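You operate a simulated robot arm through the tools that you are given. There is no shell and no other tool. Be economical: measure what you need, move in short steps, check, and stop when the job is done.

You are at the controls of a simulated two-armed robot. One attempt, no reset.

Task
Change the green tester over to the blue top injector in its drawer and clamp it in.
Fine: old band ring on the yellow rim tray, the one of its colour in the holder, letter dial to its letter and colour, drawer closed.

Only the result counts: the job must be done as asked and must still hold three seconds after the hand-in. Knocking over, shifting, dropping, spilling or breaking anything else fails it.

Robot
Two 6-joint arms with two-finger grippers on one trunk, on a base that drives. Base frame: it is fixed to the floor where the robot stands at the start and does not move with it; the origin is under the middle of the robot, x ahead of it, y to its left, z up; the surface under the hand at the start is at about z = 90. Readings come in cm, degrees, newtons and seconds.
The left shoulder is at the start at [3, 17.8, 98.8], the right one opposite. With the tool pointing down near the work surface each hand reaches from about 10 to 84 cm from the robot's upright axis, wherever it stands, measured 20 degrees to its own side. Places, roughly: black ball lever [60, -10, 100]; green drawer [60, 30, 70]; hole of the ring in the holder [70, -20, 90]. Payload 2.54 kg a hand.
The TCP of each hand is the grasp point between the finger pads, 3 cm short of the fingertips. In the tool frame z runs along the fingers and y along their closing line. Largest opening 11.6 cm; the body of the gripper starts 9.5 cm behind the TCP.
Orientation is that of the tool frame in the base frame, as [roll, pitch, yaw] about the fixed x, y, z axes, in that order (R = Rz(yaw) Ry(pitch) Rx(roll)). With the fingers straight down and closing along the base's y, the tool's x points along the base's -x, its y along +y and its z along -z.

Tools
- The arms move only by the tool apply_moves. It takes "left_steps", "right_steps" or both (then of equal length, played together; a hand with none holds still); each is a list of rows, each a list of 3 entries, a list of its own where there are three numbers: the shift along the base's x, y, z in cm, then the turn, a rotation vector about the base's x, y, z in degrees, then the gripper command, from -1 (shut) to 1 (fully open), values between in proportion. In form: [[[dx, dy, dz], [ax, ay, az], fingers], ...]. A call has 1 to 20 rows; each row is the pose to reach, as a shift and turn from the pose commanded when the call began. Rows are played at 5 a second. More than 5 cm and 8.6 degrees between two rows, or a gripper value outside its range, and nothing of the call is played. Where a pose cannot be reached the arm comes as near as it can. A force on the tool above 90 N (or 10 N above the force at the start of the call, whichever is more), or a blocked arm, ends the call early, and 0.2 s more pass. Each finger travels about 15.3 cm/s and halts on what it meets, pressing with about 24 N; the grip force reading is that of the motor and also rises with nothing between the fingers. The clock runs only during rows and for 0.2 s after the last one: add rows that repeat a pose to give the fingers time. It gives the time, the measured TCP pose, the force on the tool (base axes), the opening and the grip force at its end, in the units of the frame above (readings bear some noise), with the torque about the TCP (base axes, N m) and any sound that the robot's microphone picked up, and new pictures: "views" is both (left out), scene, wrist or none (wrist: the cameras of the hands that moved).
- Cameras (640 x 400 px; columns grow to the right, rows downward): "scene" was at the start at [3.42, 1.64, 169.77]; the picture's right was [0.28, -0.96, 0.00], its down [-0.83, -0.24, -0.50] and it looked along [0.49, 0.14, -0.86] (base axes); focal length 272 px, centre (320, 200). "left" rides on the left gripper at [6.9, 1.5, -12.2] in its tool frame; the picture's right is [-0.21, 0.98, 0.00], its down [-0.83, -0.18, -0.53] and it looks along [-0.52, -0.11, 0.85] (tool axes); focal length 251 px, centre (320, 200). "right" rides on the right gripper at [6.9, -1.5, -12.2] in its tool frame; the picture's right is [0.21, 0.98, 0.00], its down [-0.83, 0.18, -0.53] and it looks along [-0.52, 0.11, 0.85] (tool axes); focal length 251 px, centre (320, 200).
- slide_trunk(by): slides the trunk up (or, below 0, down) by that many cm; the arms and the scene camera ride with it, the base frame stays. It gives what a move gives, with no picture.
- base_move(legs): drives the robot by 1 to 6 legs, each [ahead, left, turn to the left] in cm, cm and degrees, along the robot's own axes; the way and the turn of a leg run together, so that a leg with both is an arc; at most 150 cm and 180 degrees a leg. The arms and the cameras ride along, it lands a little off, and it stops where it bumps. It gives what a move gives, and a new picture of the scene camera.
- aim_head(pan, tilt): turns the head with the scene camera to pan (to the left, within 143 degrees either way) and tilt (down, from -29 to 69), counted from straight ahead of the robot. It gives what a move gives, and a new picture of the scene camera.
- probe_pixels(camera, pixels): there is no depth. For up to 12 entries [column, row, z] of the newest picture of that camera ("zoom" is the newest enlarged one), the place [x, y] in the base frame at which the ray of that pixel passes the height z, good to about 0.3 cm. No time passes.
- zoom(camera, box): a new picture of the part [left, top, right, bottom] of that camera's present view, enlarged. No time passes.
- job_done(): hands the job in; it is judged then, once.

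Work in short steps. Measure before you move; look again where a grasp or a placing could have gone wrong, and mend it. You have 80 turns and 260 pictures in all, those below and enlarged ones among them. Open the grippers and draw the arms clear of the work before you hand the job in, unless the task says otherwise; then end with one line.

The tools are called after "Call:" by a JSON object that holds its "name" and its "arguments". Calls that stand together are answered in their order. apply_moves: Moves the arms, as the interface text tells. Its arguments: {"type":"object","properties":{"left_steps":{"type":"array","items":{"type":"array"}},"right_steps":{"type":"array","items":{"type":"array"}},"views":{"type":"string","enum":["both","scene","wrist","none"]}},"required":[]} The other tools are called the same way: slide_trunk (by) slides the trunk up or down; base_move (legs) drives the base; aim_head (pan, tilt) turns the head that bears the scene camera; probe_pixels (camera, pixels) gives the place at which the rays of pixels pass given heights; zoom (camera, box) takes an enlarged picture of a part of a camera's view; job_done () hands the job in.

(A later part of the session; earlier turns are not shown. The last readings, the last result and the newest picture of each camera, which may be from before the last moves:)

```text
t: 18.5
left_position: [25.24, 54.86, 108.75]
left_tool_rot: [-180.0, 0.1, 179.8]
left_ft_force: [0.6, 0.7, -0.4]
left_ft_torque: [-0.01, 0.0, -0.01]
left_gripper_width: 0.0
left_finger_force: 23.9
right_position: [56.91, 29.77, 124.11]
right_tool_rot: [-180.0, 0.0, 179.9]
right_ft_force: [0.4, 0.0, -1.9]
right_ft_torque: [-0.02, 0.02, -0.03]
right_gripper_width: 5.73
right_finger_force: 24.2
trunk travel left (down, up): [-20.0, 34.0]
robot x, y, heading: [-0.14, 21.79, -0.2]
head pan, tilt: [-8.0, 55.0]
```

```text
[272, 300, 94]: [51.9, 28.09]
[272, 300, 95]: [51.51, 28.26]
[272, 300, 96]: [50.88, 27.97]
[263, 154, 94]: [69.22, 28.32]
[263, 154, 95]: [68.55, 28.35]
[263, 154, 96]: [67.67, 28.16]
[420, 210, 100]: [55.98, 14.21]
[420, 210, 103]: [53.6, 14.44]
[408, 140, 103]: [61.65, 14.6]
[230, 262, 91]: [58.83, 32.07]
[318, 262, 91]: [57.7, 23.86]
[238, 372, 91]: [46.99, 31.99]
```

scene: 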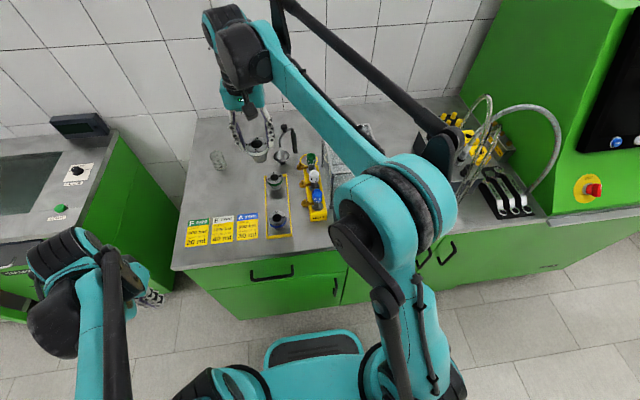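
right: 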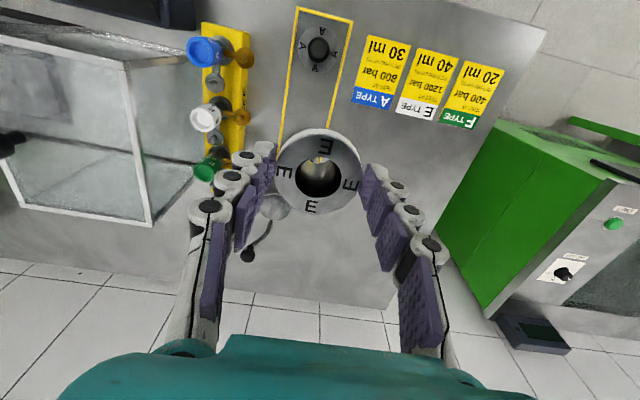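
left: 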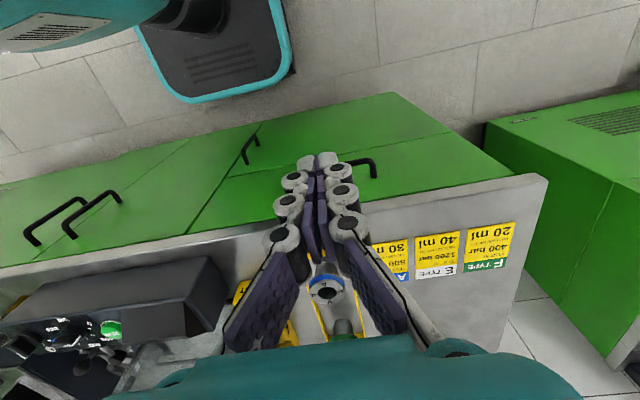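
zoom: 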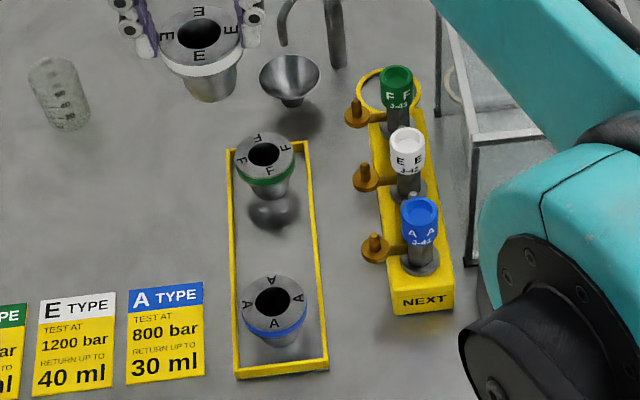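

Ring A top ≈ z 96 at (50.9,28.0); F at (67.7,28.2); place E at (59.3,28.0). Descend to just above contact (TCP ≈ 99.5).

Call:
{"name": "apply_moves", "arguments": {"right_steps": [[[1.2, -0.9, 0], [0, 0, 0], -1], [[2.4, -1.75, 0], [0, 0, 0], -1], [[2.4, -1.75, -4.5], [0, 0, 0], -1], [[2.4, -1.75, -9], [0, 0, 0], -1], [[2.4, -1.75, -13.5], [0, 0, 0], -1], [[2.4, -1.75, -18], [0, 0, 0], -1], [[2.4, -1.75, -21.5], [0, 0, 0], -1], [[2.4, -1.75, -24.3], [0, 0, 0], -1], [[2.4, -1.75, -24.3], [0, 0, 0], -1]], "views": "both"}}

Call:
{"name": "zoom", "arguments": {"camera": "scene", "box": [240, 135, 340, 245]}}

```text
t: 20.5
left_position: [25.11, 54.74, 108.85]
left_tool_rot: [-180.0, 0.0, 179.7]
left_ft_force: [0.0, 0.2, 0.5]
left_ft_torque: [0.0, -0.01, 0.01]
left_gripper_width: 0.0
left_finger_force: 24.3
right_position: [59.31, 27.72, 99.8]
right_tool_rot: [-180.0, 0.1, 179.9]
right_ft_force: [0.0, -0.3, -2.3]
right_ft_torque: [0.0, -0.01, 0.02]
right_gripper_width: 5.73
right_finger_force: 24.5
trunk travel left (down, up): [-20.0, 34.0]
robot x, y, heading: [0.01, 21.93, -0.3]
head pan, tilt: [-8.0, 55.0]
```

scene: 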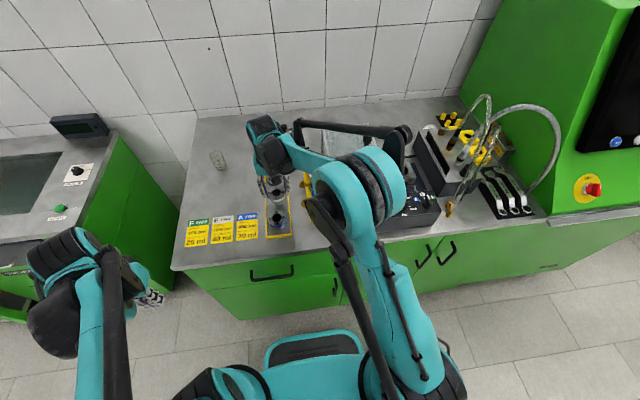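
right: 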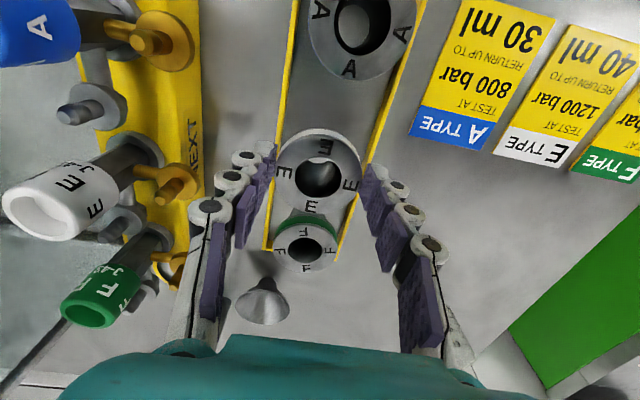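

```text
3.64 times, centred on (290, 190) of scene
```

zoom: 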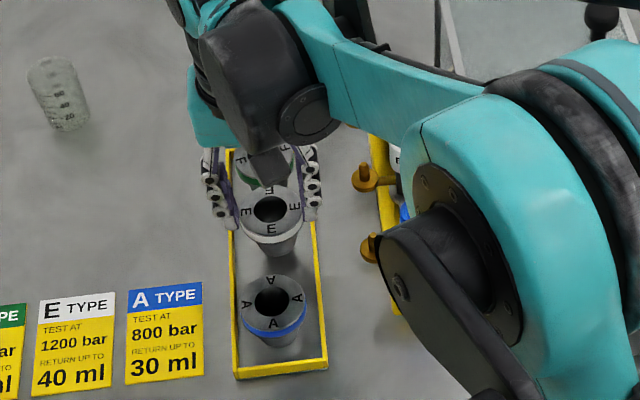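

E ring hangs centred in the tray. Lower in small steps, watching for contact.

Call:
{"name": "apply_moves", "arguments": {"right_steps": [[[0, 0, -0.5], [0, 0, 0], -1], [[0, 0, -1.0], [0, 0, 0], -1], [[0, 0, -1.4], [0, 0, 0], -1], [[0, 0, -1.4], [0, 0, 0], -1]], "views": "wrist"}}

```text
t: 21.5
left_position: [25.28, 54.56, 108.91]
left_tool_rot: [180.0, 0.0, 179.8]
left_ft_force: [-0.1, -1.0, 0.5]
left_ft_torque: [-0.01, -0.01, 0.0]
left_gripper_width: 0.0
left_finger_force: 23.6
right_position: [59.32, 27.53, 98.42]
right_tool_rot: [-180.0, 0.1, 179.8]
right_ft_force: [0.3, 0.3, -1.4]
right_ft_torque: [-0.02, 0.01, 0.04]
right_gripper_width: 5.73
right_finger_force: 24.3
trunk travel left (down, up): [-20.0, 34.0]
robot x, y, heading: [0.19, 21.8, -0.1]
head pan, tilt: [-8.0, 55.0]
```

right: 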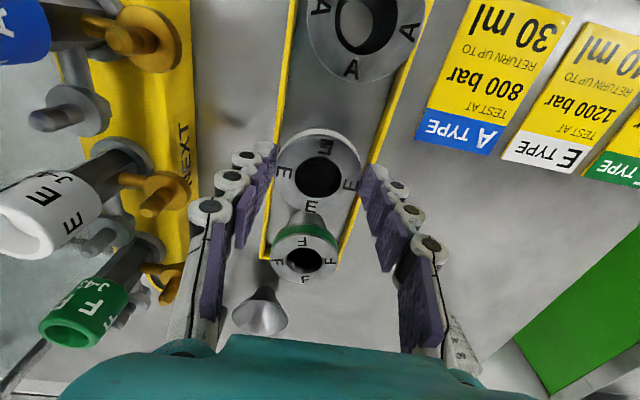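

No contact yet; continue down in 0.3 cm steps.

Call:
{"name": "apply_moves", "arguments": {"right_steps": [[[0, 0.3, -0.3], [0, 0, 0], -1], [[0, 0.3, -0.6], [0, 0, 0], -1], [[0, 0.3, -0.6], [0, 0, 0], -1]], "views": "none"}}

```text
t: 22.3
left_position: [25.18, 54.7, 108.88]
left_tool_rot: [179.9, 0.0, 179.8]
left_ft_force: [0.2, 0.0, 0.5]
left_ft_torque: [0.0, 0.01, -0.01]
left_gripper_width: 0.03
left_finger_force: 23.7
right_position: [59.35, 27.94, 98.05]
right_tool_rot: [180.0, 0.2, 179.7]
right_ft_force: [4.4, 2.6, 12.2]
right_ft_torque: [0.33, -0.36, -0.07]
right_gripper_width: 5.75
right_finger_force: 23.3
trunk travel left (down, up): [-20.0, 34.0]
robot x, y, heading: [-0.16, 21.81, -0.3]
head pan, tilt: [-8.0, 55.0]
```

Contact (12 N) at z≈98.05. Relieve, open slightly, and rise.

Call:
{"name": "apply_moves", "arguments": {"right_steps": [[[0, 0, 0.25], [0, 0, 0], -1], [[0, 0, 0.25], [0, 0, 0], 0.1], [[0, 0, 0.25], [0, 0, 0], 0.22], [[0, 0, 0.25], [0, 0, 0], 0.22], [[0, 0, 3], [0, 0, 0], 0.22], [[0, 0, 7.5], [0, 0, 0], 0.22], [[0, 0, 10], [0, 0, 0], 0.3]], "views": "wrist"}}

```text
t: 23.9
left_position: [25.05, 54.67, 108.95]
left_tool_rot: [180.0, 0.0, 179.7]
left_ft_force: [-0.8, 0.0, -0.2]
left_ft_torque: [0.0, 0.02, 0.01]
left_gripper_width: 0.01
left_finger_force: 24.0
right_position: [59.25, 28.08, 107.88]
right_tool_rot: [-180.0, 0.0, 179.8]
right_ft_force: [-0.4, -0.1, 0.0]
right_ft_torque: [-0.01, 0.03, 0.04]
right_gripper_width: 7.53
right_finger_force: 0.0
trunk travel left (down, up): [-20.0, 34.0]
robot x, y, heading: [0.24, 22.18, 0.0]
head pan, tilt: [-8.0, 55.0]
```

right: 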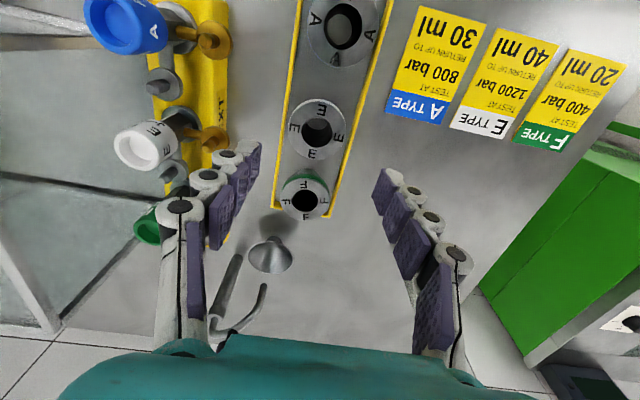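

E stands on the tray at (318,131). Now probe E and A hole centres together to calibrate A's position.

Call:
{"name": "zoom", "arguments": {"camera": "right", "box": [260, 0, 420, 160]}}

Call:
{"name": "probe_pixels", "arguments": {"camera": "right", "pixels": [[318, 131, 96], [344, 27, 96], [306, 199, 96]]}}

```text
2.50 times, centred on (340, 80) of right
```

zoom: 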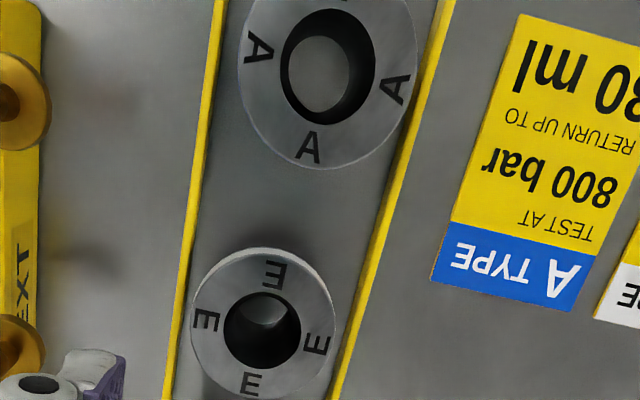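

```text
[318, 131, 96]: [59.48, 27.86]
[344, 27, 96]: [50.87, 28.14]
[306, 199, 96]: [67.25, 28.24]
```

Go over A (≈(50.8,28.1)) and check centring.

Call:
{"name": "apply_moves", "arguments": {"right_steps": [[[-4.2, 0.1, 0], [0, 0, 0], 0.35], [[-8.5, 0.1, 0], [0, 0, 0], 0.35], [[-8.5, 0.1, -4], [0, 0, 0], 0.35], [[-8.5, 0.1, -6], [0, 0, 0], 0.35], [[-8.5, 0.1, -6], [0, 0, 0], 0.35]], "views": "wrist"}}

Call:
{"name": "zoom", "arguments": {"camera": "right", "box": [220, 80, 420, 220]}}

```text
t: 25.1
left_position: [25.2, 54.71, 108.89]
left_tool_rot: [180.0, 0.0, 179.8]
left_ft_force: [0.9, 0.4, 0.4]
left_ft_torque: [-0.01, 0.03, 0.01]
left_gripper_width: 0.0
left_finger_force: 24.5
right_position: [50.84, 27.98, 102.08]
right_tool_rot: [-180.0, 0.0, 179.8]
right_ft_force: [-0.2, 0.4, 0.2]
right_ft_torque: [-0.01, 0.02, 0.0]
right_gripper_width: 7.83
right_finger_force: 0.1
trunk travel left (down, up): [-20.0, 34.0]
robot x, y, heading: [-0.01, 22.2, -0.2]
head pan, tilt: [-8.0, 55.0]
```

right: 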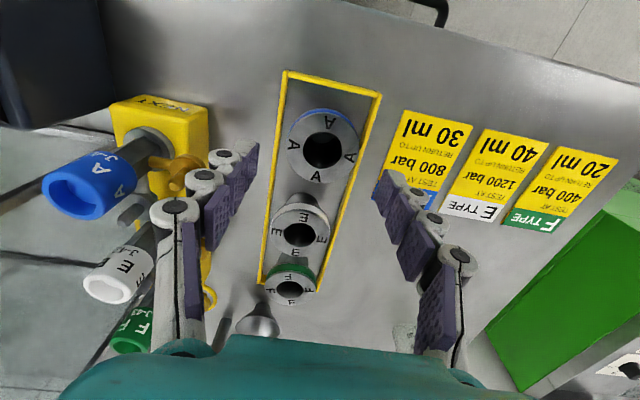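

```text
2.86 times, centred on (320, 150) of right
```

zoom: 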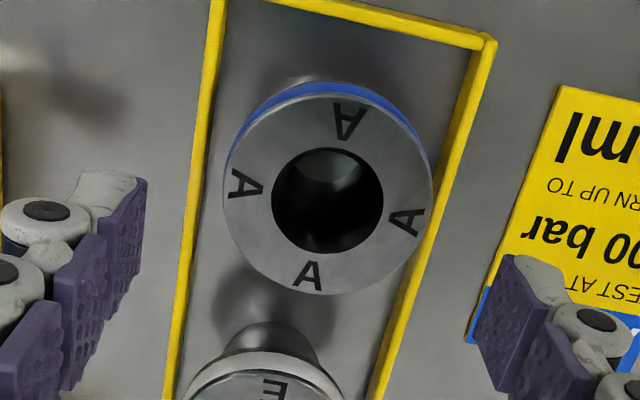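

A is centred (hole at px (323,150)). Descend to TCP z≈98.05 and close.

Call:
{"name": "apply_moves", "arguments": {"right_steps": [[[0, 0.15, -2], [0, 0, 0], 0.35], [[0, 0.15, -3.85], [0, 0, 0], 0.35], [[0, 0.15, -3.85], [0, 0, 0], 0.05], [[0, 0.15, -3.85], [0, 0, 0], -0.3], [[0, 0.15, -3.85], [0, 0, 0], -1], [[0, 0.15, -3.85], [0, 0, 0], -1]], "views": "wrist"}}

```text
t: 26.5
left_position: [25.17, 54.85, 108.95]
left_tool_rot: [180.0, 0.0, 179.8]
left_ft_force: [0.1, 0.3, 1.1]
left_ft_torque: [0.01, -0.02, 0.01]
left_gripper_width: 0.0
left_finger_force: 23.9
right_position: [50.9, 28.15, 98.0]
right_tool_rot: [-179.9, 0.0, 179.8]
right_ft_force: [0.5, 0.3, 0.1]
right_ft_torque: [-0.02, -0.02, -0.02]
right_gripper_width: 5.73
right_finger_force: 24.4
trunk travel left (down, up): [-20.0, 34.0]
robot x, y, heading: [-0.18, 22.1, -0.6]
head pan, tilt: [-8.0, 55.0]
```

right: 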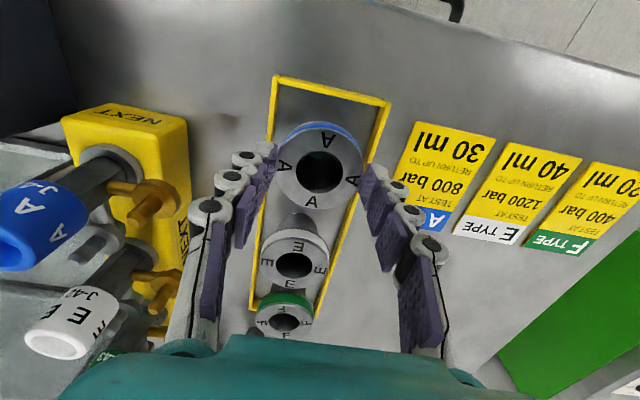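

A gripped (5.73), hole at (320,171). Lift and then drive the base back right 22 cm.

Call:
{"name": "apply_moves", "arguments": {"right_steps": [[[0, 0, 1], [0, 0, 0], -1], [[0, 0, 4], [0, 0, 0], -1], [[0, 0, 8.5], [0, 0, 0], -1], [[0, 0, 13], [0, 0, 0], -1], [[0, 0, 17.5], [0, 0, 0], -1], [[0, 0, 22], [0, 0, 0], -1], [[0, 0, 26], [0, 0, 0], -1]], "views": "wrist"}}

Call:
{"name": "base_move", "arguments": {"legs": [[0, -22, 0]]}}

```text
t: 28.1
left_position: [25.2, 54.67, 108.89]
left_tool_rot: [180.0, 0.0, 179.9]
left_ft_force: [-0.6, 0.4, -0.4]
left_ft_torque: [0.05, -0.02, -0.03]
left_gripper_width: 0.0
left_finger_force: 24.5
right_position: [50.71, 28.29, 124.05]
right_tool_rot: [-179.9, 0.0, 179.8]
right_ft_force: [0.1, 0.2, -1.6]
right_ft_torque: [0.0, 0.02, -0.02]
right_gripper_width: 5.73
right_finger_force: 23.6
trunk travel left (down, up): [-20.0, 34.0]
robot x, y, heading: [0.04, 21.84, -0.3]
head pan, tilt: [-8.0, 55.0]
```

right: 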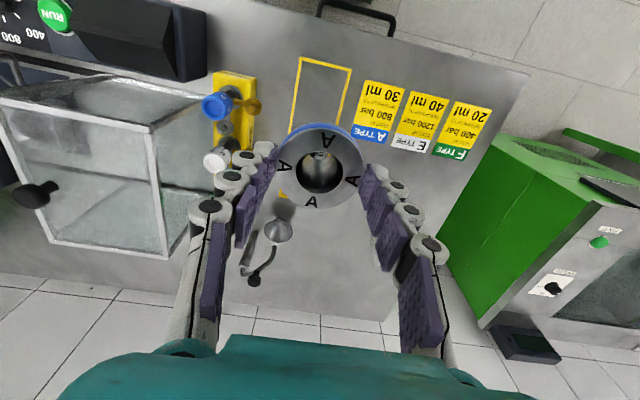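

```text
t: 29.8
left_position: [25.14, 32.5, 109.0]
left_tool_rot: [179.9, 0.0, 179.8]
left_ft_force: [-1.0, -0.2, -0.3]
left_ft_torque: [0.05, 0.01, -0.04]
left_gripper_width: 0.0
left_finger_force: 24.2
right_position: [50.7, 5.94, 124.05]
right_tool_rot: [-180.0, 0.0, 179.9]
right_ft_force: [-0.1, -0.3, -1.8]
right_ft_torque: [0.08, 0.03, -0.01]
right_gripper_width: 5.74
right_finger_force: 24.1
trunk travel left (down, up): [-20.0, 34.0]
robot x, y, heading: [0.12, 0.23, -0.2]
head pan, tilt: [-8.0, 55.0]
```

scene: 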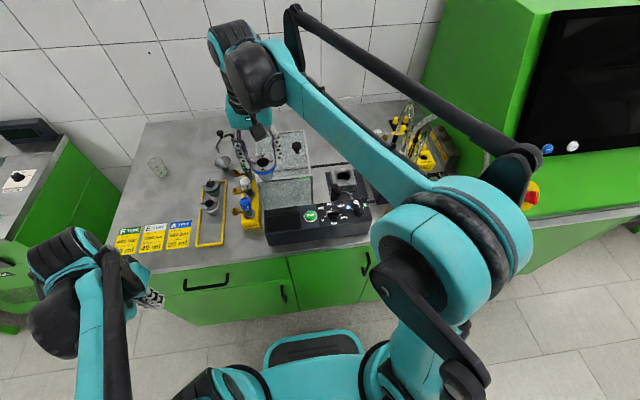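

Carry A above the holder at (65.85,-18.9) at height, then lower to z≈112 and look.

Call:
{"name": "apply_moves", "arguments": {"right_steps": [[[0, -4.5, 0], [0, 0, 0], -1], [[1, -9, 0], [0, 0, 0], -1], [[3.5, -13, 0], [0, 0, 0], -1], [[6, -17, 0], [0, 0, 0], -1], [[8.5, -21, 0], [0, 0, 0], -1], [[11.5, -24, 0], [0, 0, 0], -1], [[15.1, -24.8, 0], [0, 0, 0], -1], [[15.1, -24.8, -4], [0, 0, 0], -1], [[15.1, -24.8, -8], [0, 0, 0], -1], [[15.1, -24.8, -12], [0, 0, 0], -1], [[15.1, -24.8, -12], [0, 0, 0], -1]], "views": "both"}}

Call:
{"name": "zoom", "arguments": {"camera": "right", "box": [220, 60, 420, 220]}}

Call:
{"name": "zoom", "arguments": {"camera": "scene", "box": [305, 115, 385, 195]}}

```text
t: 32.2
left_position: [25.06, 32.56, 108.87]
left_tool_rot: [-179.9, 0.0, 179.7]
left_ft_force: [0.2, 0.4, -0.6]
left_ft_torque: [-0.02, -0.02, -0.01]
left_gripper_width: 0.0
left_finger_force: 23.9
right_position: [66.05, -18.66, 112.05]
right_tool_rot: [179.9, 0.1, 179.9]
right_ft_force: [0.9, -0.2, -1.8]
right_ft_torque: [0.03, -0.01, 0.0]
right_gripper_width: 5.73
right_finger_force: 23.8
trunk travel left (down, up): [-20.0, 34.0]
robot x, y, heading: [0.14, -0.85, -0.0]
head pan, tilt: [-8.0, 55.0]
```

scene: 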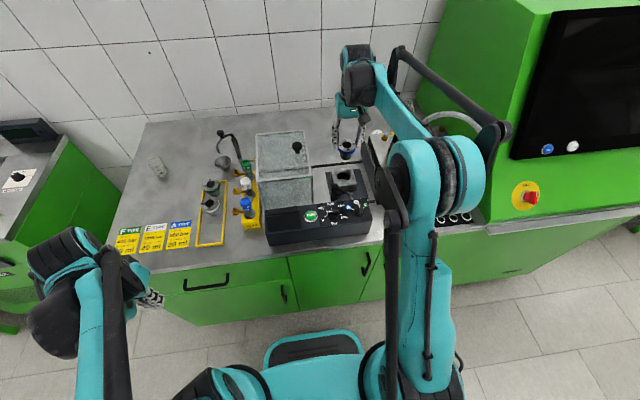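
right: 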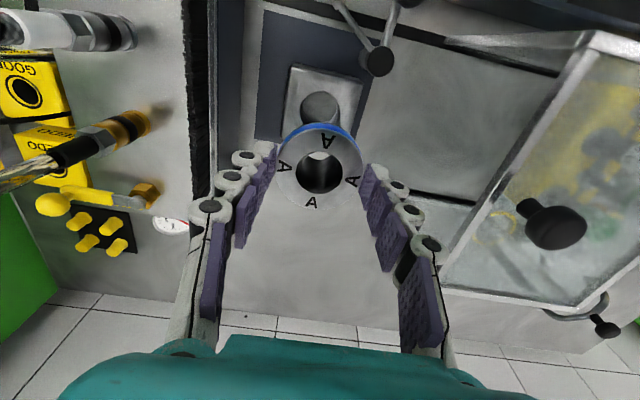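

```text
2.50 times, centred on (320, 140) of right
```

zoom: 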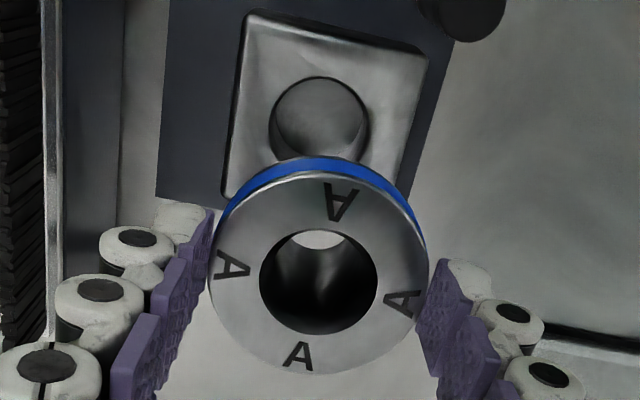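

```text
5.00 times, centred on (345, 155) of scene
```

zoom: 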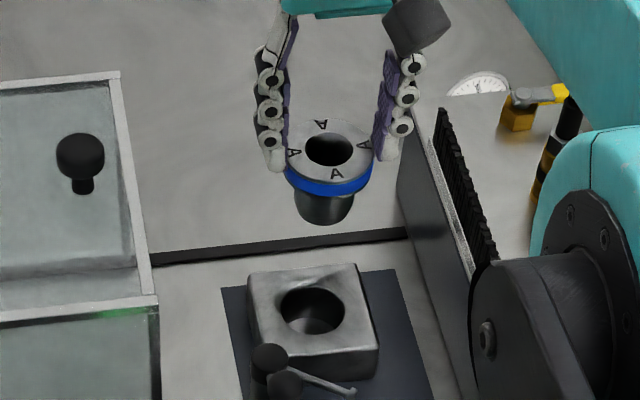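

By comparison with the E-removal picture, A is aligned within ~1 mm (hole px (320,110)). Descend to just above entry and check.

Call:
{"name": "apply_moves", "arguments": {"right_steps": [[[-0.05, 0, -3], [0, 0, 0], -1], [[-0.05, 0, -6], [0, 0, 0], -1], [[-0.05, 0, -8.5], [0, 0, 0], -1], [[-0.05, 0, -8.5], [0, 0, 0], -1]], "views": "wrist"}}

Call:
{"name": "zoom", "arguments": {"camera": "right", "box": [220, 60, 420, 220]}}

Call:
{"name": "zoom", "arguments": {"camera": "scene", "box": [315, 135, 375, 195]}}

```text
t: 33.2
left_position: [25.06, 32.61, 108.96]
left_tool_rot: [180.0, 0.0, 179.8]
left_ft_force: [0.2, -0.9, -0.5]
left_ft_torque: [-0.01, -0.04, 0.03]
left_gripper_width: 0.01
left_finger_force: 23.7
right_position: [65.75, -18.8, 103.48]
right_tool_rot: [179.9, 0.0, 179.8]
right_ft_force: [0.5, 0.2, -1.6]
right_ft_torque: [0.0, 0.0, -0.01]
right_gripper_width: 5.73
right_finger_force: 24.0
trunk travel left (down, up): [-20.0, 34.0]
robot x, y, heading: [0.15, 0.12, -0.2]
head pan, tilt: [-8.0, 55.0]
```

right: 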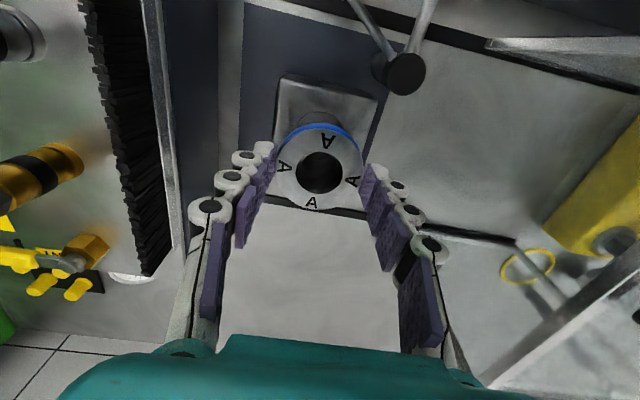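

```text
2.50 times, centred on (320, 140) of right
```

zoom: 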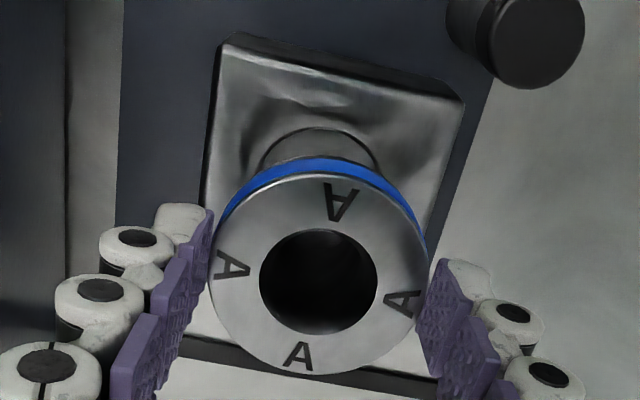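

```text
6.67 times, centred on (345, 165) of scene
```

zoom: 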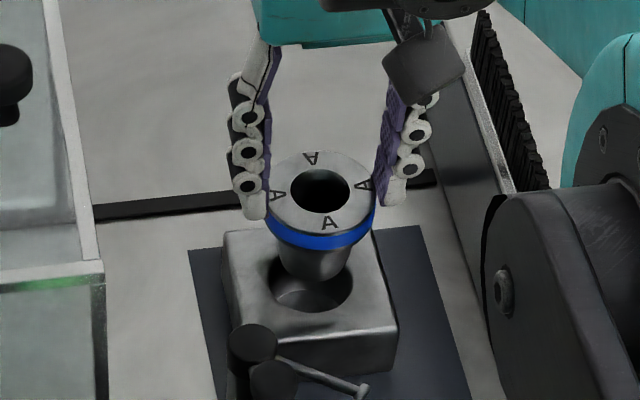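

Plug is entering centred. Lower in small steps to TCP ≈ 98.3 with force check.

Call:
{"name": "apply_moves", "arguments": {"right_steps": [[[0, 0, -1], [0, 0, 0], -1], [[0, 0, -2], [0, 0, 0], -1], [[0, 0, -3], [0, 0, 0], -1], [[0, 0, -4], [0, 0, 0], -1], [[0, 0, -4.7], [0, 0, 0], -1], [[0, 0, -5.0], [0, 0, 0], -1], [[0, 0, -5.0], [0, 0, 0], -1]], "views": "wrist"}}

Call:
{"name": "zoom", "arguments": {"camera": "scene", "box": [315, 135, 375, 195]}}

```text
t: 34.8
left_position: [25.12, 32.55, 108.95]
left_tool_rot: [-180.0, 0.0, 179.9]
left_ft_force: [0.9, -0.4, -0.6]
left_ft_torque: [0.04, 0.01, 0.02]
left_gripper_width: 0.02
left_finger_force: 25.0
right_position: [65.84, -18.92, 98.52]
right_tool_rot: [-180.0, 0.0, 179.8]
right_ft_force: [-0.4, -0.1, -1.7]
right_ft_torque: [-0.05, -0.01, 0.05]
right_gripper_width: 5.72
right_finger_force: 23.9
trunk travel left (down, up): [-20.0, 34.0]
robot x, y, heading: [-0.1, -0.26, -0.1]
head pan, tilt: [-8.0, 55.0]
```

right: 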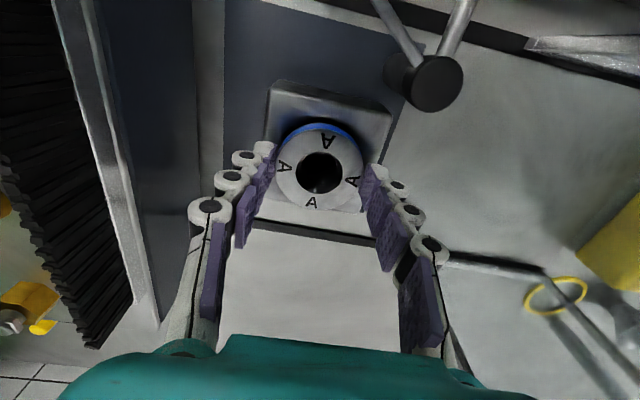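

```text
6.67 times, centred on (345, 165) of scene
```

zoom: 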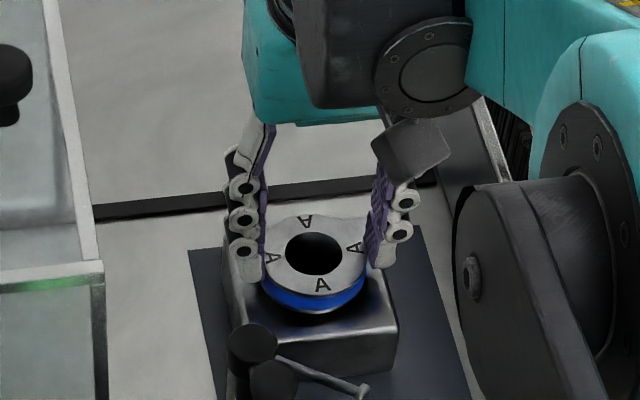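

Nearly seated with no side force. Lower 0.35 more, then release and lift.

Call:
{"name": "apply_moves", "arguments": {"right_steps": [[[0, 0, -0.2], [0, 0, 0], -1], [[0, 0, -0.4], [0, 0, 0], -1], [[0, 0, -0.4], [0, 0, 0], -1]], "views": "none"}}

```text
t: 35.6
left_position: [25.14, 32.62, 109.04]
left_tool_rot: [-179.9, 0.0, 179.8]
left_ft_force: [0.5, 0.0, -0.7]
left_ft_torque: [0.0, -0.01, 0.02]
left_gripper_width: 0.0
left_finger_force: 24.5
right_position: [65.75, -18.82, 98.11]
right_tool_rot: [-180.0, -0.1, 179.8]
right_ft_force: [0.2, 0.7, 0.0]
right_ft_torque: [-0.01, -0.05, -0.03]
right_gripper_width: 5.75
right_finger_force: 23.4
trunk travel left (down, up): [-20.0, 34.0]
robot x, y, heading: [-0.21, -0.11, -0.4]
head pan, tilt: [-8.0, 55.0]
```

Weight is off (force 0): seated. Open and lift, then look.

Call:
{"name": "apply_moves", "arguments": {"right_steps": [[[0, 0, 0], [0, 0, 0], 0.1], [[0, 0, 0], [0, 0, 0], 0.3], [[0, 0, 0], [0, 0, 0], 0.3], [[0, 0, 2], [0, 0, 0], 0.3], [[0, 0, 6], [0, 0, 0], 0.3], [[0, 0, 10.5], [0, 0, 0], 0.3], [[0, 0, 15], [0, 0, 0], 0.3]], "views": "wrist"}}

Call:
{"name": "zoom", "arguments": {"camera": "scene", "box": [315, 145, 385, 215]}}

Call:
{"name": "zoom", "arguments": {"camera": "right", "box": [240, 0, 440, 150]}}

```text
t: 37.2
left_position: [24.96, 32.61, 108.91]
left_tool_rot: [180.0, 0.0, 179.9]
left_ft_force: [-0.6, -0.6, 0.0]
left_ft_torque: [-0.01, -0.03, -0.02]
left_gripper_width: 0.0
left_finger_force: 24.4
right_position: [65.85, -18.85, 113.03]
right_tool_rot: [179.9, 0.0, 179.8]
right_ft_force: [-0.4, 0.4, 0.4]
right_ft_torque: [-0.02, -0.01, 0.01]
right_gripper_width: 7.55
right_finger_force: 0.1
trunk travel left (down, up): [-20.0, 34.0]
robot x, y, heading: [-0.22, 0.14, -0.4]
head pan, tilt: [-8.0, 55.0]
```

right: 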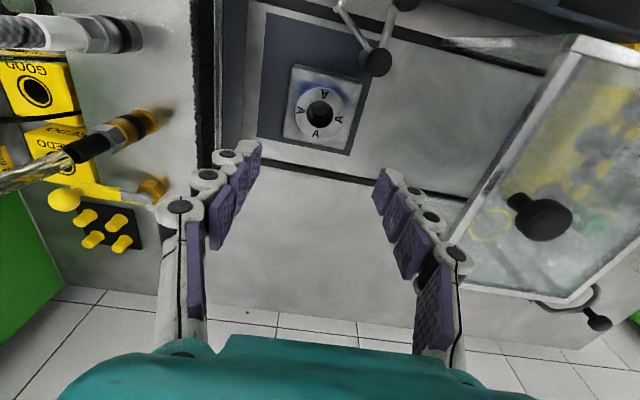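

```text
5.71 times, centred on (350, 180) of scene
```

zoom: 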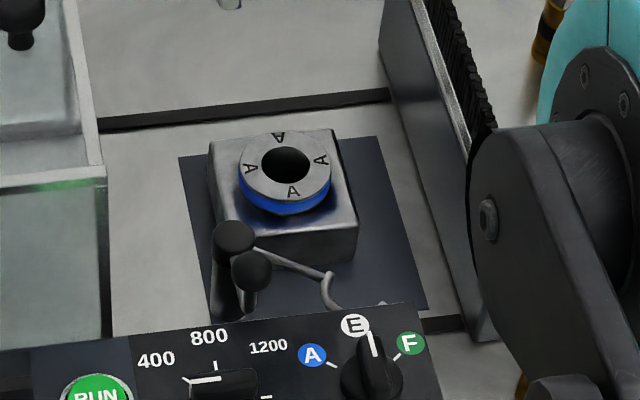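

```text
2.67 times, centred on (340, 75) of right
```

zoom: 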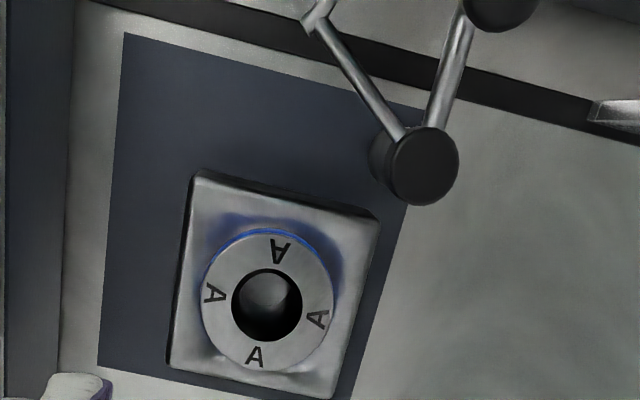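

A (blue band) is seated. Next the letter dial: move the right hand over the knob (~(48,-20.5)) and inspect.

Call:
{"name": "apply_moves", "arguments": {"right_steps": [[[-4.5, 0, 0], [0, 0, 0], 0.3], [[-9, -0.5, 0], [0, 0, 0], 0], [[-13.5, -1, 0], [0, 0, 0], -0.2], [[-17.5, -1.5, 0], [0, 0, 0], -0.2], [[-17.5, -1.5, 0], [0, 0, 0], -0.2]], "views": "wrist"}}

Call:
{"name": "zoom", "arguments": {"camera": "right", "box": [240, 50, 420, 200]}}

Call:
{"name": "zoom", "arguments": {"camera": "scene", "box": [325, 185, 385, 235]}}

```text
t: 38.4
left_position: [25.22, 32.54, 108.81]
left_tool_rot: [179.9, 0.0, 179.7]
left_ft_force: [0.3, 0.1, -0.1]
left_ft_torque: [0.0, 0.03, -0.01]
left_gripper_width: 0.02
left_finger_force: 24.2
right_position: [48.27, -20.22, 112.91]
right_tool_rot: [180.0, 0.1, 179.7]
right_ft_force: [0.2, -0.4, 0.4]
right_ft_torque: [0.04, -0.01, 0.0]
right_gripper_width: 4.63
right_finger_force: 0.0
trunk travel left (down, up): [-20.0, 34.0]
robot x, y, heading: [0.1, -0.39, -0.2]
head pan, tilt: [-8.0, 55.0]
```

right: 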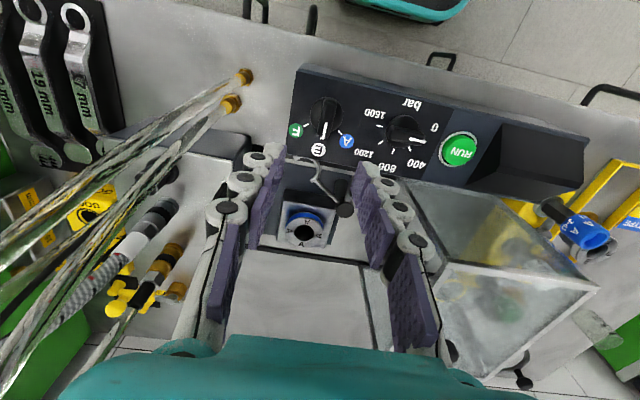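

```text
2.67 times, centred on (330, 125) of right
```

zoom: 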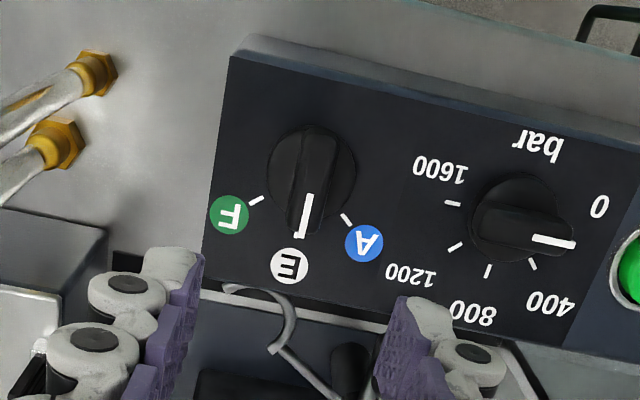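

```text
8.00 times, centred on (355, 210) of scene
```

zoom: 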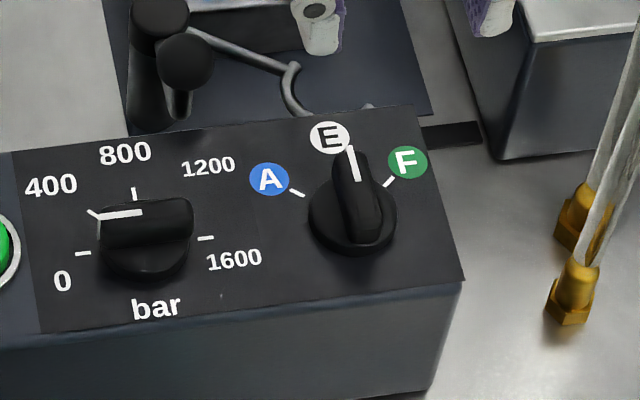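

I probe the dial's ticks, labels and knob from both views to get centre, height and angle.

Call:
{"name": "probe_pixels", "arguments": {"camera": "zoom", "pixels": [[269, 180, 97], [269, 180, 98], [330, 137, 97], [330, 137, 98], [407, 162, 97], [297, 192, 97], [388, 182, 97], [350, 149, 98], [365, 215, 99], [463, 282, 97]]}}

Call:
{"name": "zoom", "arguments": {"camera": "right", "box": [240, 50, 420, 200]}}

Call:
{"name": "probe_pixels", "arguments": {"camera": "right", "pixels": [[346.3, 141, 97], [346.3, 141, 98], [318.4, 149.5, 97], [318.4, 149.5, 98], [295.6, 130, 97], [306.5, 125, 97], [340, 132.5, 97], [323.3, 115.6, 97], [326, 119, 99], [319, 138, 99], [330, 102, 99]]}}

```text
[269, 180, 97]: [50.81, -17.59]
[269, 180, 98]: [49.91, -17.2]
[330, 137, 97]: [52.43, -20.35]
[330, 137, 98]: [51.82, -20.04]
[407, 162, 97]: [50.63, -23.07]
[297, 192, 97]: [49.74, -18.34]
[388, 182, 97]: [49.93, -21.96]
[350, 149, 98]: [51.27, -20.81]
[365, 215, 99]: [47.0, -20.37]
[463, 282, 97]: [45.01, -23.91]
```

```text
2.67 times, centred on (330, 125) of right
```

zoom: 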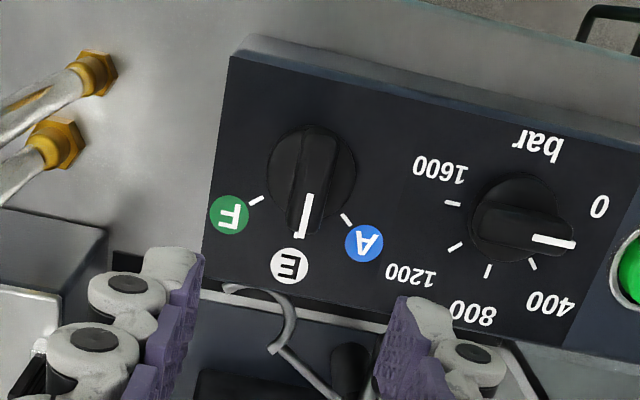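

```text
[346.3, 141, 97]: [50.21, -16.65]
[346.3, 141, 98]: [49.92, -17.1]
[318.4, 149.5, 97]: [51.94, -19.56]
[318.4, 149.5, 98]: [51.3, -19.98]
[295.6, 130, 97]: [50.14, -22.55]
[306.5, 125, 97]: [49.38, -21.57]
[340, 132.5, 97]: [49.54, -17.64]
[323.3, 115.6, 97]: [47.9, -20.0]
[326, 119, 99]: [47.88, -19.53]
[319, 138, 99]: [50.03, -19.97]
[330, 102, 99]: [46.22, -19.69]
```

Dial centre ≈ (48.1,-19.9), panel z≈98, A about +55° (counter-clockwise from above) from E. I lower the open fingers beside the knob bar.

Call:
{"name": "apply_moves", "arguments": {"right_steps": [[[-0.1, 0.3, -3], [0, 0, 0], -0.4], [[-0.1, 0.3, -6], [0, 0, 0], -0.4], [[-0.1, 0.3, -9], [0, 0, 0], -0.4], [[-0.1, 0.3, -9], [0, 0, 0], -0.4]], "views": "wrist"}}

Call:
{"name": "zoom", "arguments": {"camera": "right", "box": [220, 80, 420, 240]}}

Call:
{"name": "zoom", "arguments": {"camera": "scene", "box": [325, 175, 385, 225]}}

```text
t: 39.4
left_position: [25.05, 32.62, 108.92]
left_tool_rot: [-180.0, 0.0, 179.9]
left_ft_force: [-0.1, 0.2, 0.6]
left_ft_torque: [-0.02, -0.03, 0.03]
left_gripper_width: 0.03
left_finger_force: 23.6
right_position: [48.05, -19.78, 104.16]
right_tool_rot: [180.0, 0.0, 179.8]
right_ft_force: [0.2, 0.0, 0.3]
right_ft_torque: [0.0, -0.01, 0.0]
right_gripper_width: 3.49
right_finger_force: 0.1
trunk travel left (down, up): [-20.0, 34.0]
robot x, y, heading: [0.02, -0.12, -0.1]
head pan, tilt: [-8.0, 55.0]
```

right: 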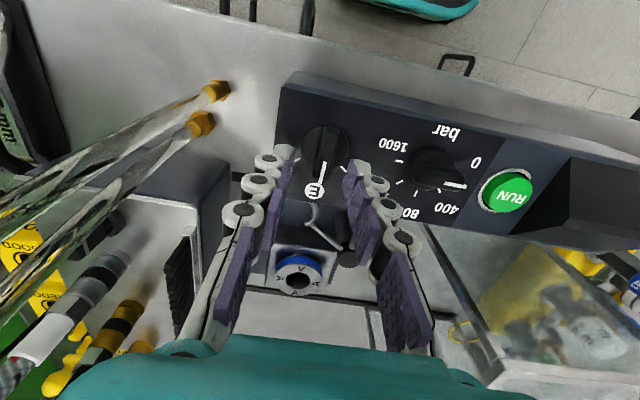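

```text
2.50 times, centred on (320, 160) of right
```

zoom: 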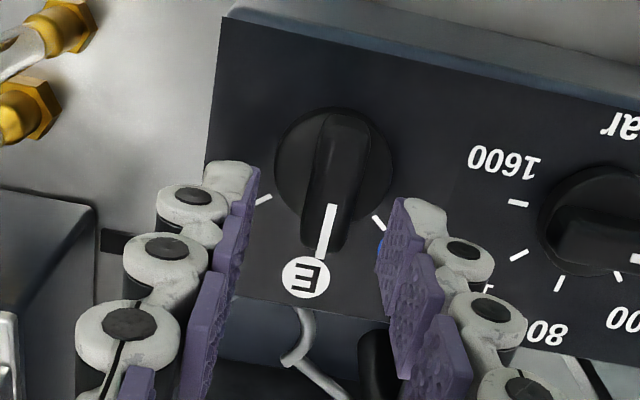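

```text
8.00 times, centred on (355, 200) of scene
```

zoom: 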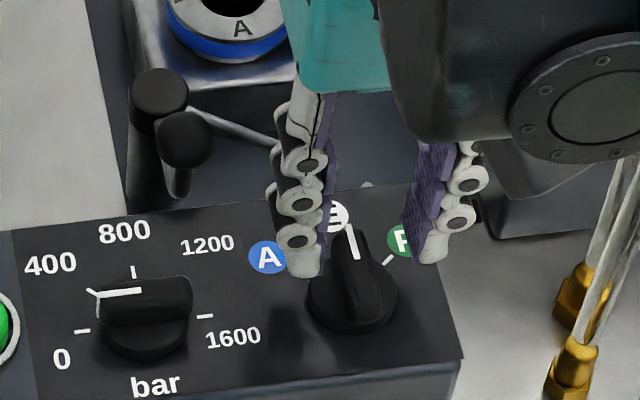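

Probe the bar's mid-top in both views to pin its centre.

Call:
{"name": "probe_pixels", "arguments": {"camera": "zoom", "pixels": [[356, 272, 99], [356, 272, 100], [356, 272, 101], [350, 232, 100], [368, 300, 100]]}}

Call:
{"name": "probe_pixels", "arguments": {"camera": "right", "pixels": [[325.5, 151, 99], [325.5, 151, 100], [325.5, 151, 101], [322, 179, 100], [329, 127, 100]]}}

```text
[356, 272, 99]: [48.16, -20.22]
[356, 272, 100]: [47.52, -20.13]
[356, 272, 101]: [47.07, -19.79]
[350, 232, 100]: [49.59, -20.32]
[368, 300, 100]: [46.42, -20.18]
```

```text
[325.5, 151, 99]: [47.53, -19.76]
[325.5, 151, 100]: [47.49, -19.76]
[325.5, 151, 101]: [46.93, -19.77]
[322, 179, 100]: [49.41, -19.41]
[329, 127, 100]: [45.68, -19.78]
```

Bar centre ≈(47.5,-19.9), top z≈100. Shift, lower tips to z≈99.2 and close.

Call:
{"name": "apply_moves", "arguments": {"right_steps": [[[-0.5, -0.1, 0], [0, 0, 0], -0.4], [[-0.5, -0.1, -1], [0, 0, 0], -0.4], [[-0.5, -0.1, -1.9], [0, 0, 0], -0.4], [[-0.5, -0.1, -1.9], [0, 0, 0], -0.8], [[-0.5, -0.1, -1.9], [0, 0, 0], -1], [[-0.5, -0.1, -1.9], [0, 0, 0], -1]], "views": "wrist"}}

Call:
{"name": "zoom", "arguments": {"camera": "scene", "box": [325, 175, 385, 225]}}

```text
t: 40.8
left_position: [25.02, 32.84, 108.8]
left_tool_rot: [-179.9, 0.0, 179.7]
left_ft_force: [-0.3, 0.1, -0.4]
left_ft_torque: [0.02, 0.0, 0.01]
left_gripper_width: 0.0
left_finger_force: 23.6
right_position: [47.64, -19.73, 102.35]
right_tool_rot: [179.9, 0.0, 179.9]
right_ft_force: [-0.8, 24.1, 8.1]
right_ft_torque: [0.83, 0.26, -0.07]
right_gripper_width: 1.24
right_finger_force: 39.4
trunk travel left (down, up): [-20.0, 34.0]
robot x, y, heading: [-0.21, -0.16, -0.1]
head pan, tilt: [-8.0, 55.0]
```

right: 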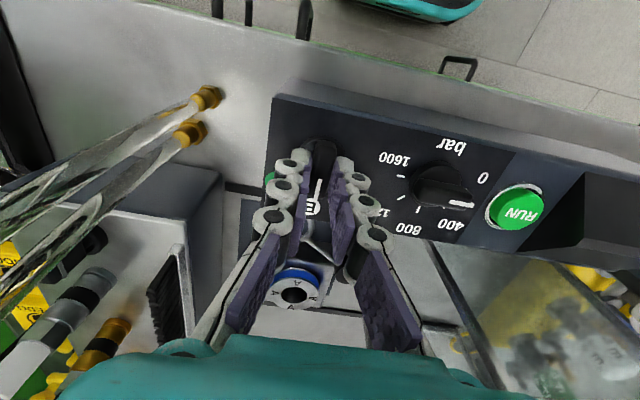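

```text
8.00 times, centred on (355, 200) of scene
```

zoom: 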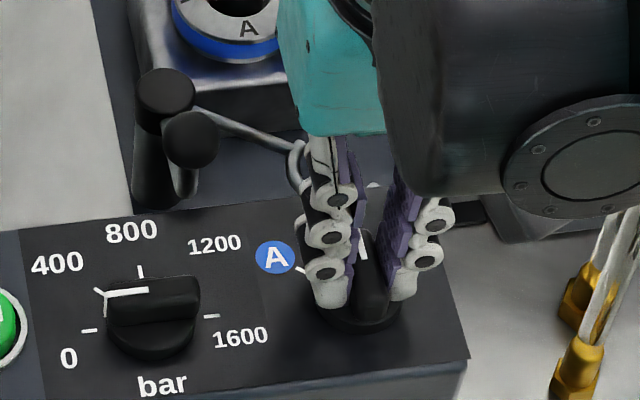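

Knob gripped (1.24 cm) with some side load; I ease +0.2 cm in y and rotate +50° counter-clockwise.

Call:
{"name": "apply_moves", "arguments": {"right_steps": [[[0, 0.2, 0], [0, 0, 0], -1], [[0, 0.2, 0], [0, 0, 8.4], -1], [[0, 0.2, 0], [0, 0, 16.8], -1], [[0, 0.2, 0], [0, 0, 25.2], -1], [[0, 0.2, 0], [0, 0, 33.6], -1], [[0, 0.2, 0], [0, 0, 42], -1], [[0, 0.2, 0], [0, 0, 50], -1], [[0, 0.2, 0], [0, 0, 50], -1]], "views": "wrist"}}

Call:
{"name": "zoom", "arguments": {"camera": "scene", "box": [325, 175, 385, 225]}}

```text
t: 42.6
left_position: [24.92, 32.86, 108.9]
left_tool_rot: [-179.8, 0.1, 179.8]
left_ft_force: [-0.7, 0.4, -0.1]
left_ft_torque: [0.02, -0.02, 0.02]
left_gripper_width: 0.0
left_finger_force: 24.0
right_position: [47.62, -19.51, 102.39]
right_tool_rot: [179.9, 0.0, -130.2]
right_ft_force: [-8.1, 27.1, 0.6]
right_ft_torque: [0.54, 0.43, -0.05]
right_gripper_width: 1.26
right_finger_force: 39.3
trunk travel left (down, up): [-20.0, 34.0]
robot x, y, heading: [-0.17, -0.11, -0.2]
head pan, tilt: [-8.0, 55.0]
```

right: 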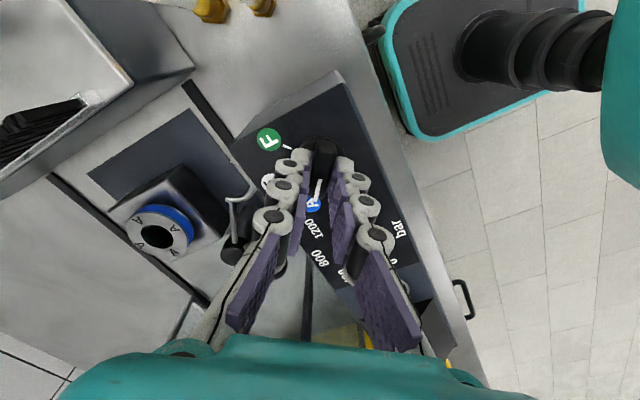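

```text
8.00 times, centred on (355, 200) of scene
```

zoom: 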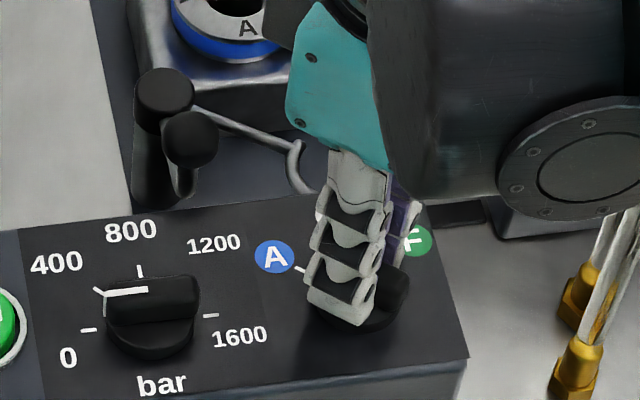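

The bar points at A. Release gently and rise to check alignment.

Call:
{"name": "apply_moves", "arguments": {"right_steps": [[[0, 0, 0], [0, 0, 50], -0.5], [[0, 0, 0], [0, 0, 50], -0.4], [[0, 0, 2], [0, 0, 50], -0.4], [[0, 0, 6], [0, 0, 50], -0.4], [[0, 0, 9], [0, 0, 50], -0.4]], "views": "wrist"}}

Call:
{"name": "zoom", "arguments": {"camera": "scene", "box": [325, 175, 385, 225]}}

Call:
{"name": "zoom", "arguments": {"camera": "right", "box": [240, 60, 400, 200]}}

```text
refused: row 1 steps farther than a row can; nothing moved
```

```text
8.00 times, centred on (355, 200) of scene
```

zoom: 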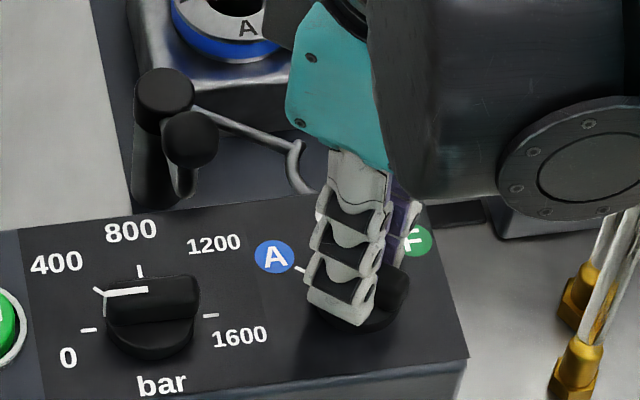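

```text
2.86 times, centred on (320, 130) of right
```

zoom: 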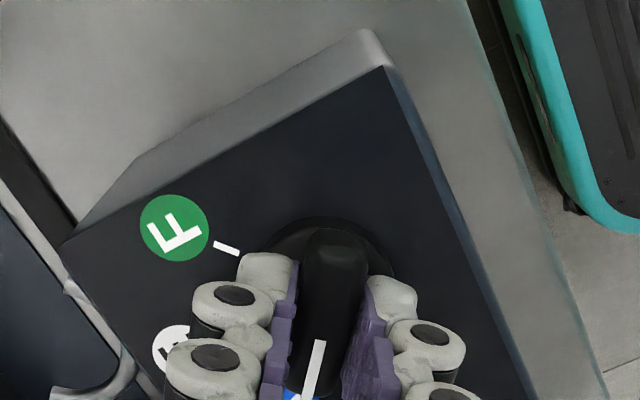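

Turns are relative to the call's start; repeat without the turn.

Call:
{"name": "apply_moves", "arguments": {"right_steps": [[[0, 0, 0], [0, 0, 0], -0.5], [[0, 0, 0], [0, 0, 0], -0.4], [[0, 0, 2], [0, 0, 0], -0.4], [[0, 0, 6], [0, 0, 0], -0.4], [[0, 0, 9], [0, 0, 0], -0.4]], "views": "wrist"}}

Call:
{"name": "zoom", "arguments": {"camera": "scene", "box": [325, 175, 385, 225]}}

Call:
{"name": "zoom", "arguments": {"camera": "right", "box": [240, 60, 400, 200]}}

```text
t: 43.8
left_position: [25.09, 32.67, 108.79]
left_tool_rot: [180.0, 0.0, 179.8]
left_ft_force: [-0.1, 0.0, -0.2]
left_ft_torque: [-0.02, -0.01, 0.0]
left_gripper_width: 0.02
left_finger_force: 23.6
right_position: [47.65, -19.92, 111.13]
right_tool_rot: [180.0, 0.1, -130.2]
right_ft_force: [-0.2, 0.4, -0.1]
right_ft_torque: [0.01, 0.01, 0.02]
right_gripper_width: 3.51
right_finger_force: 0.0
trunk travel left (down, up): [-20.0, 34.0]
robot x, y, heading: [-0.05, -0.49, -0.2]
head pan, tilt: [-8.0, 55.0]
```

right: 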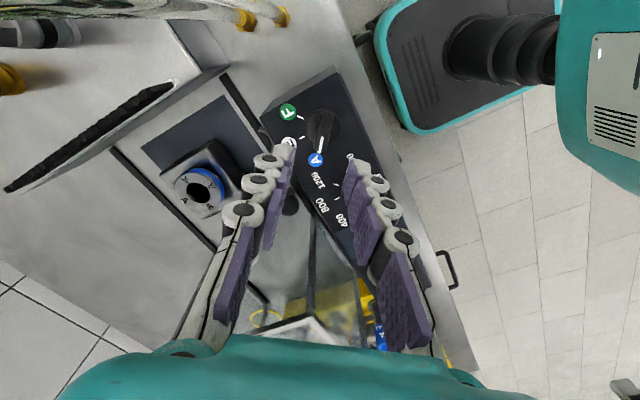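

```text
8.00 times, centred on (355, 200) of scene
```

zoom: 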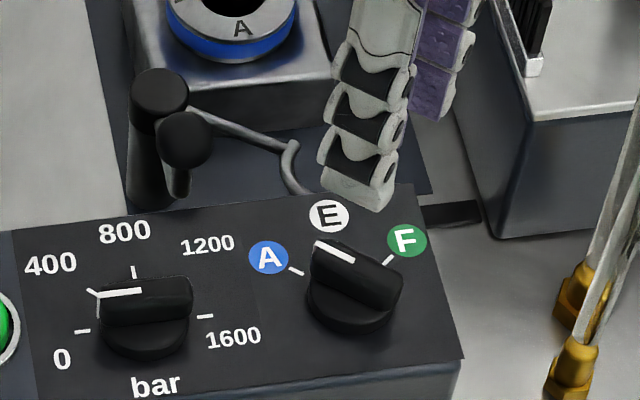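

```text
2.86 times, centred on (320, 130) of right
```

zoom: 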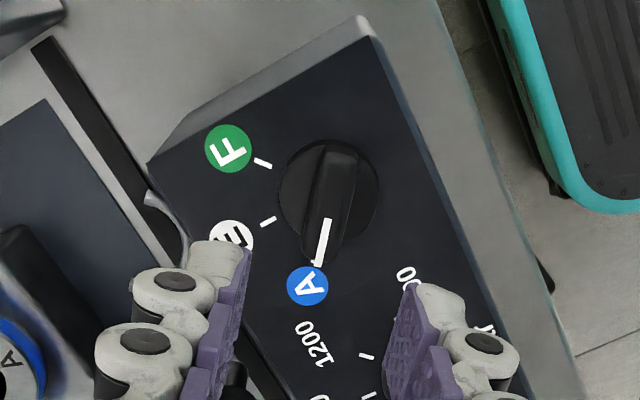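

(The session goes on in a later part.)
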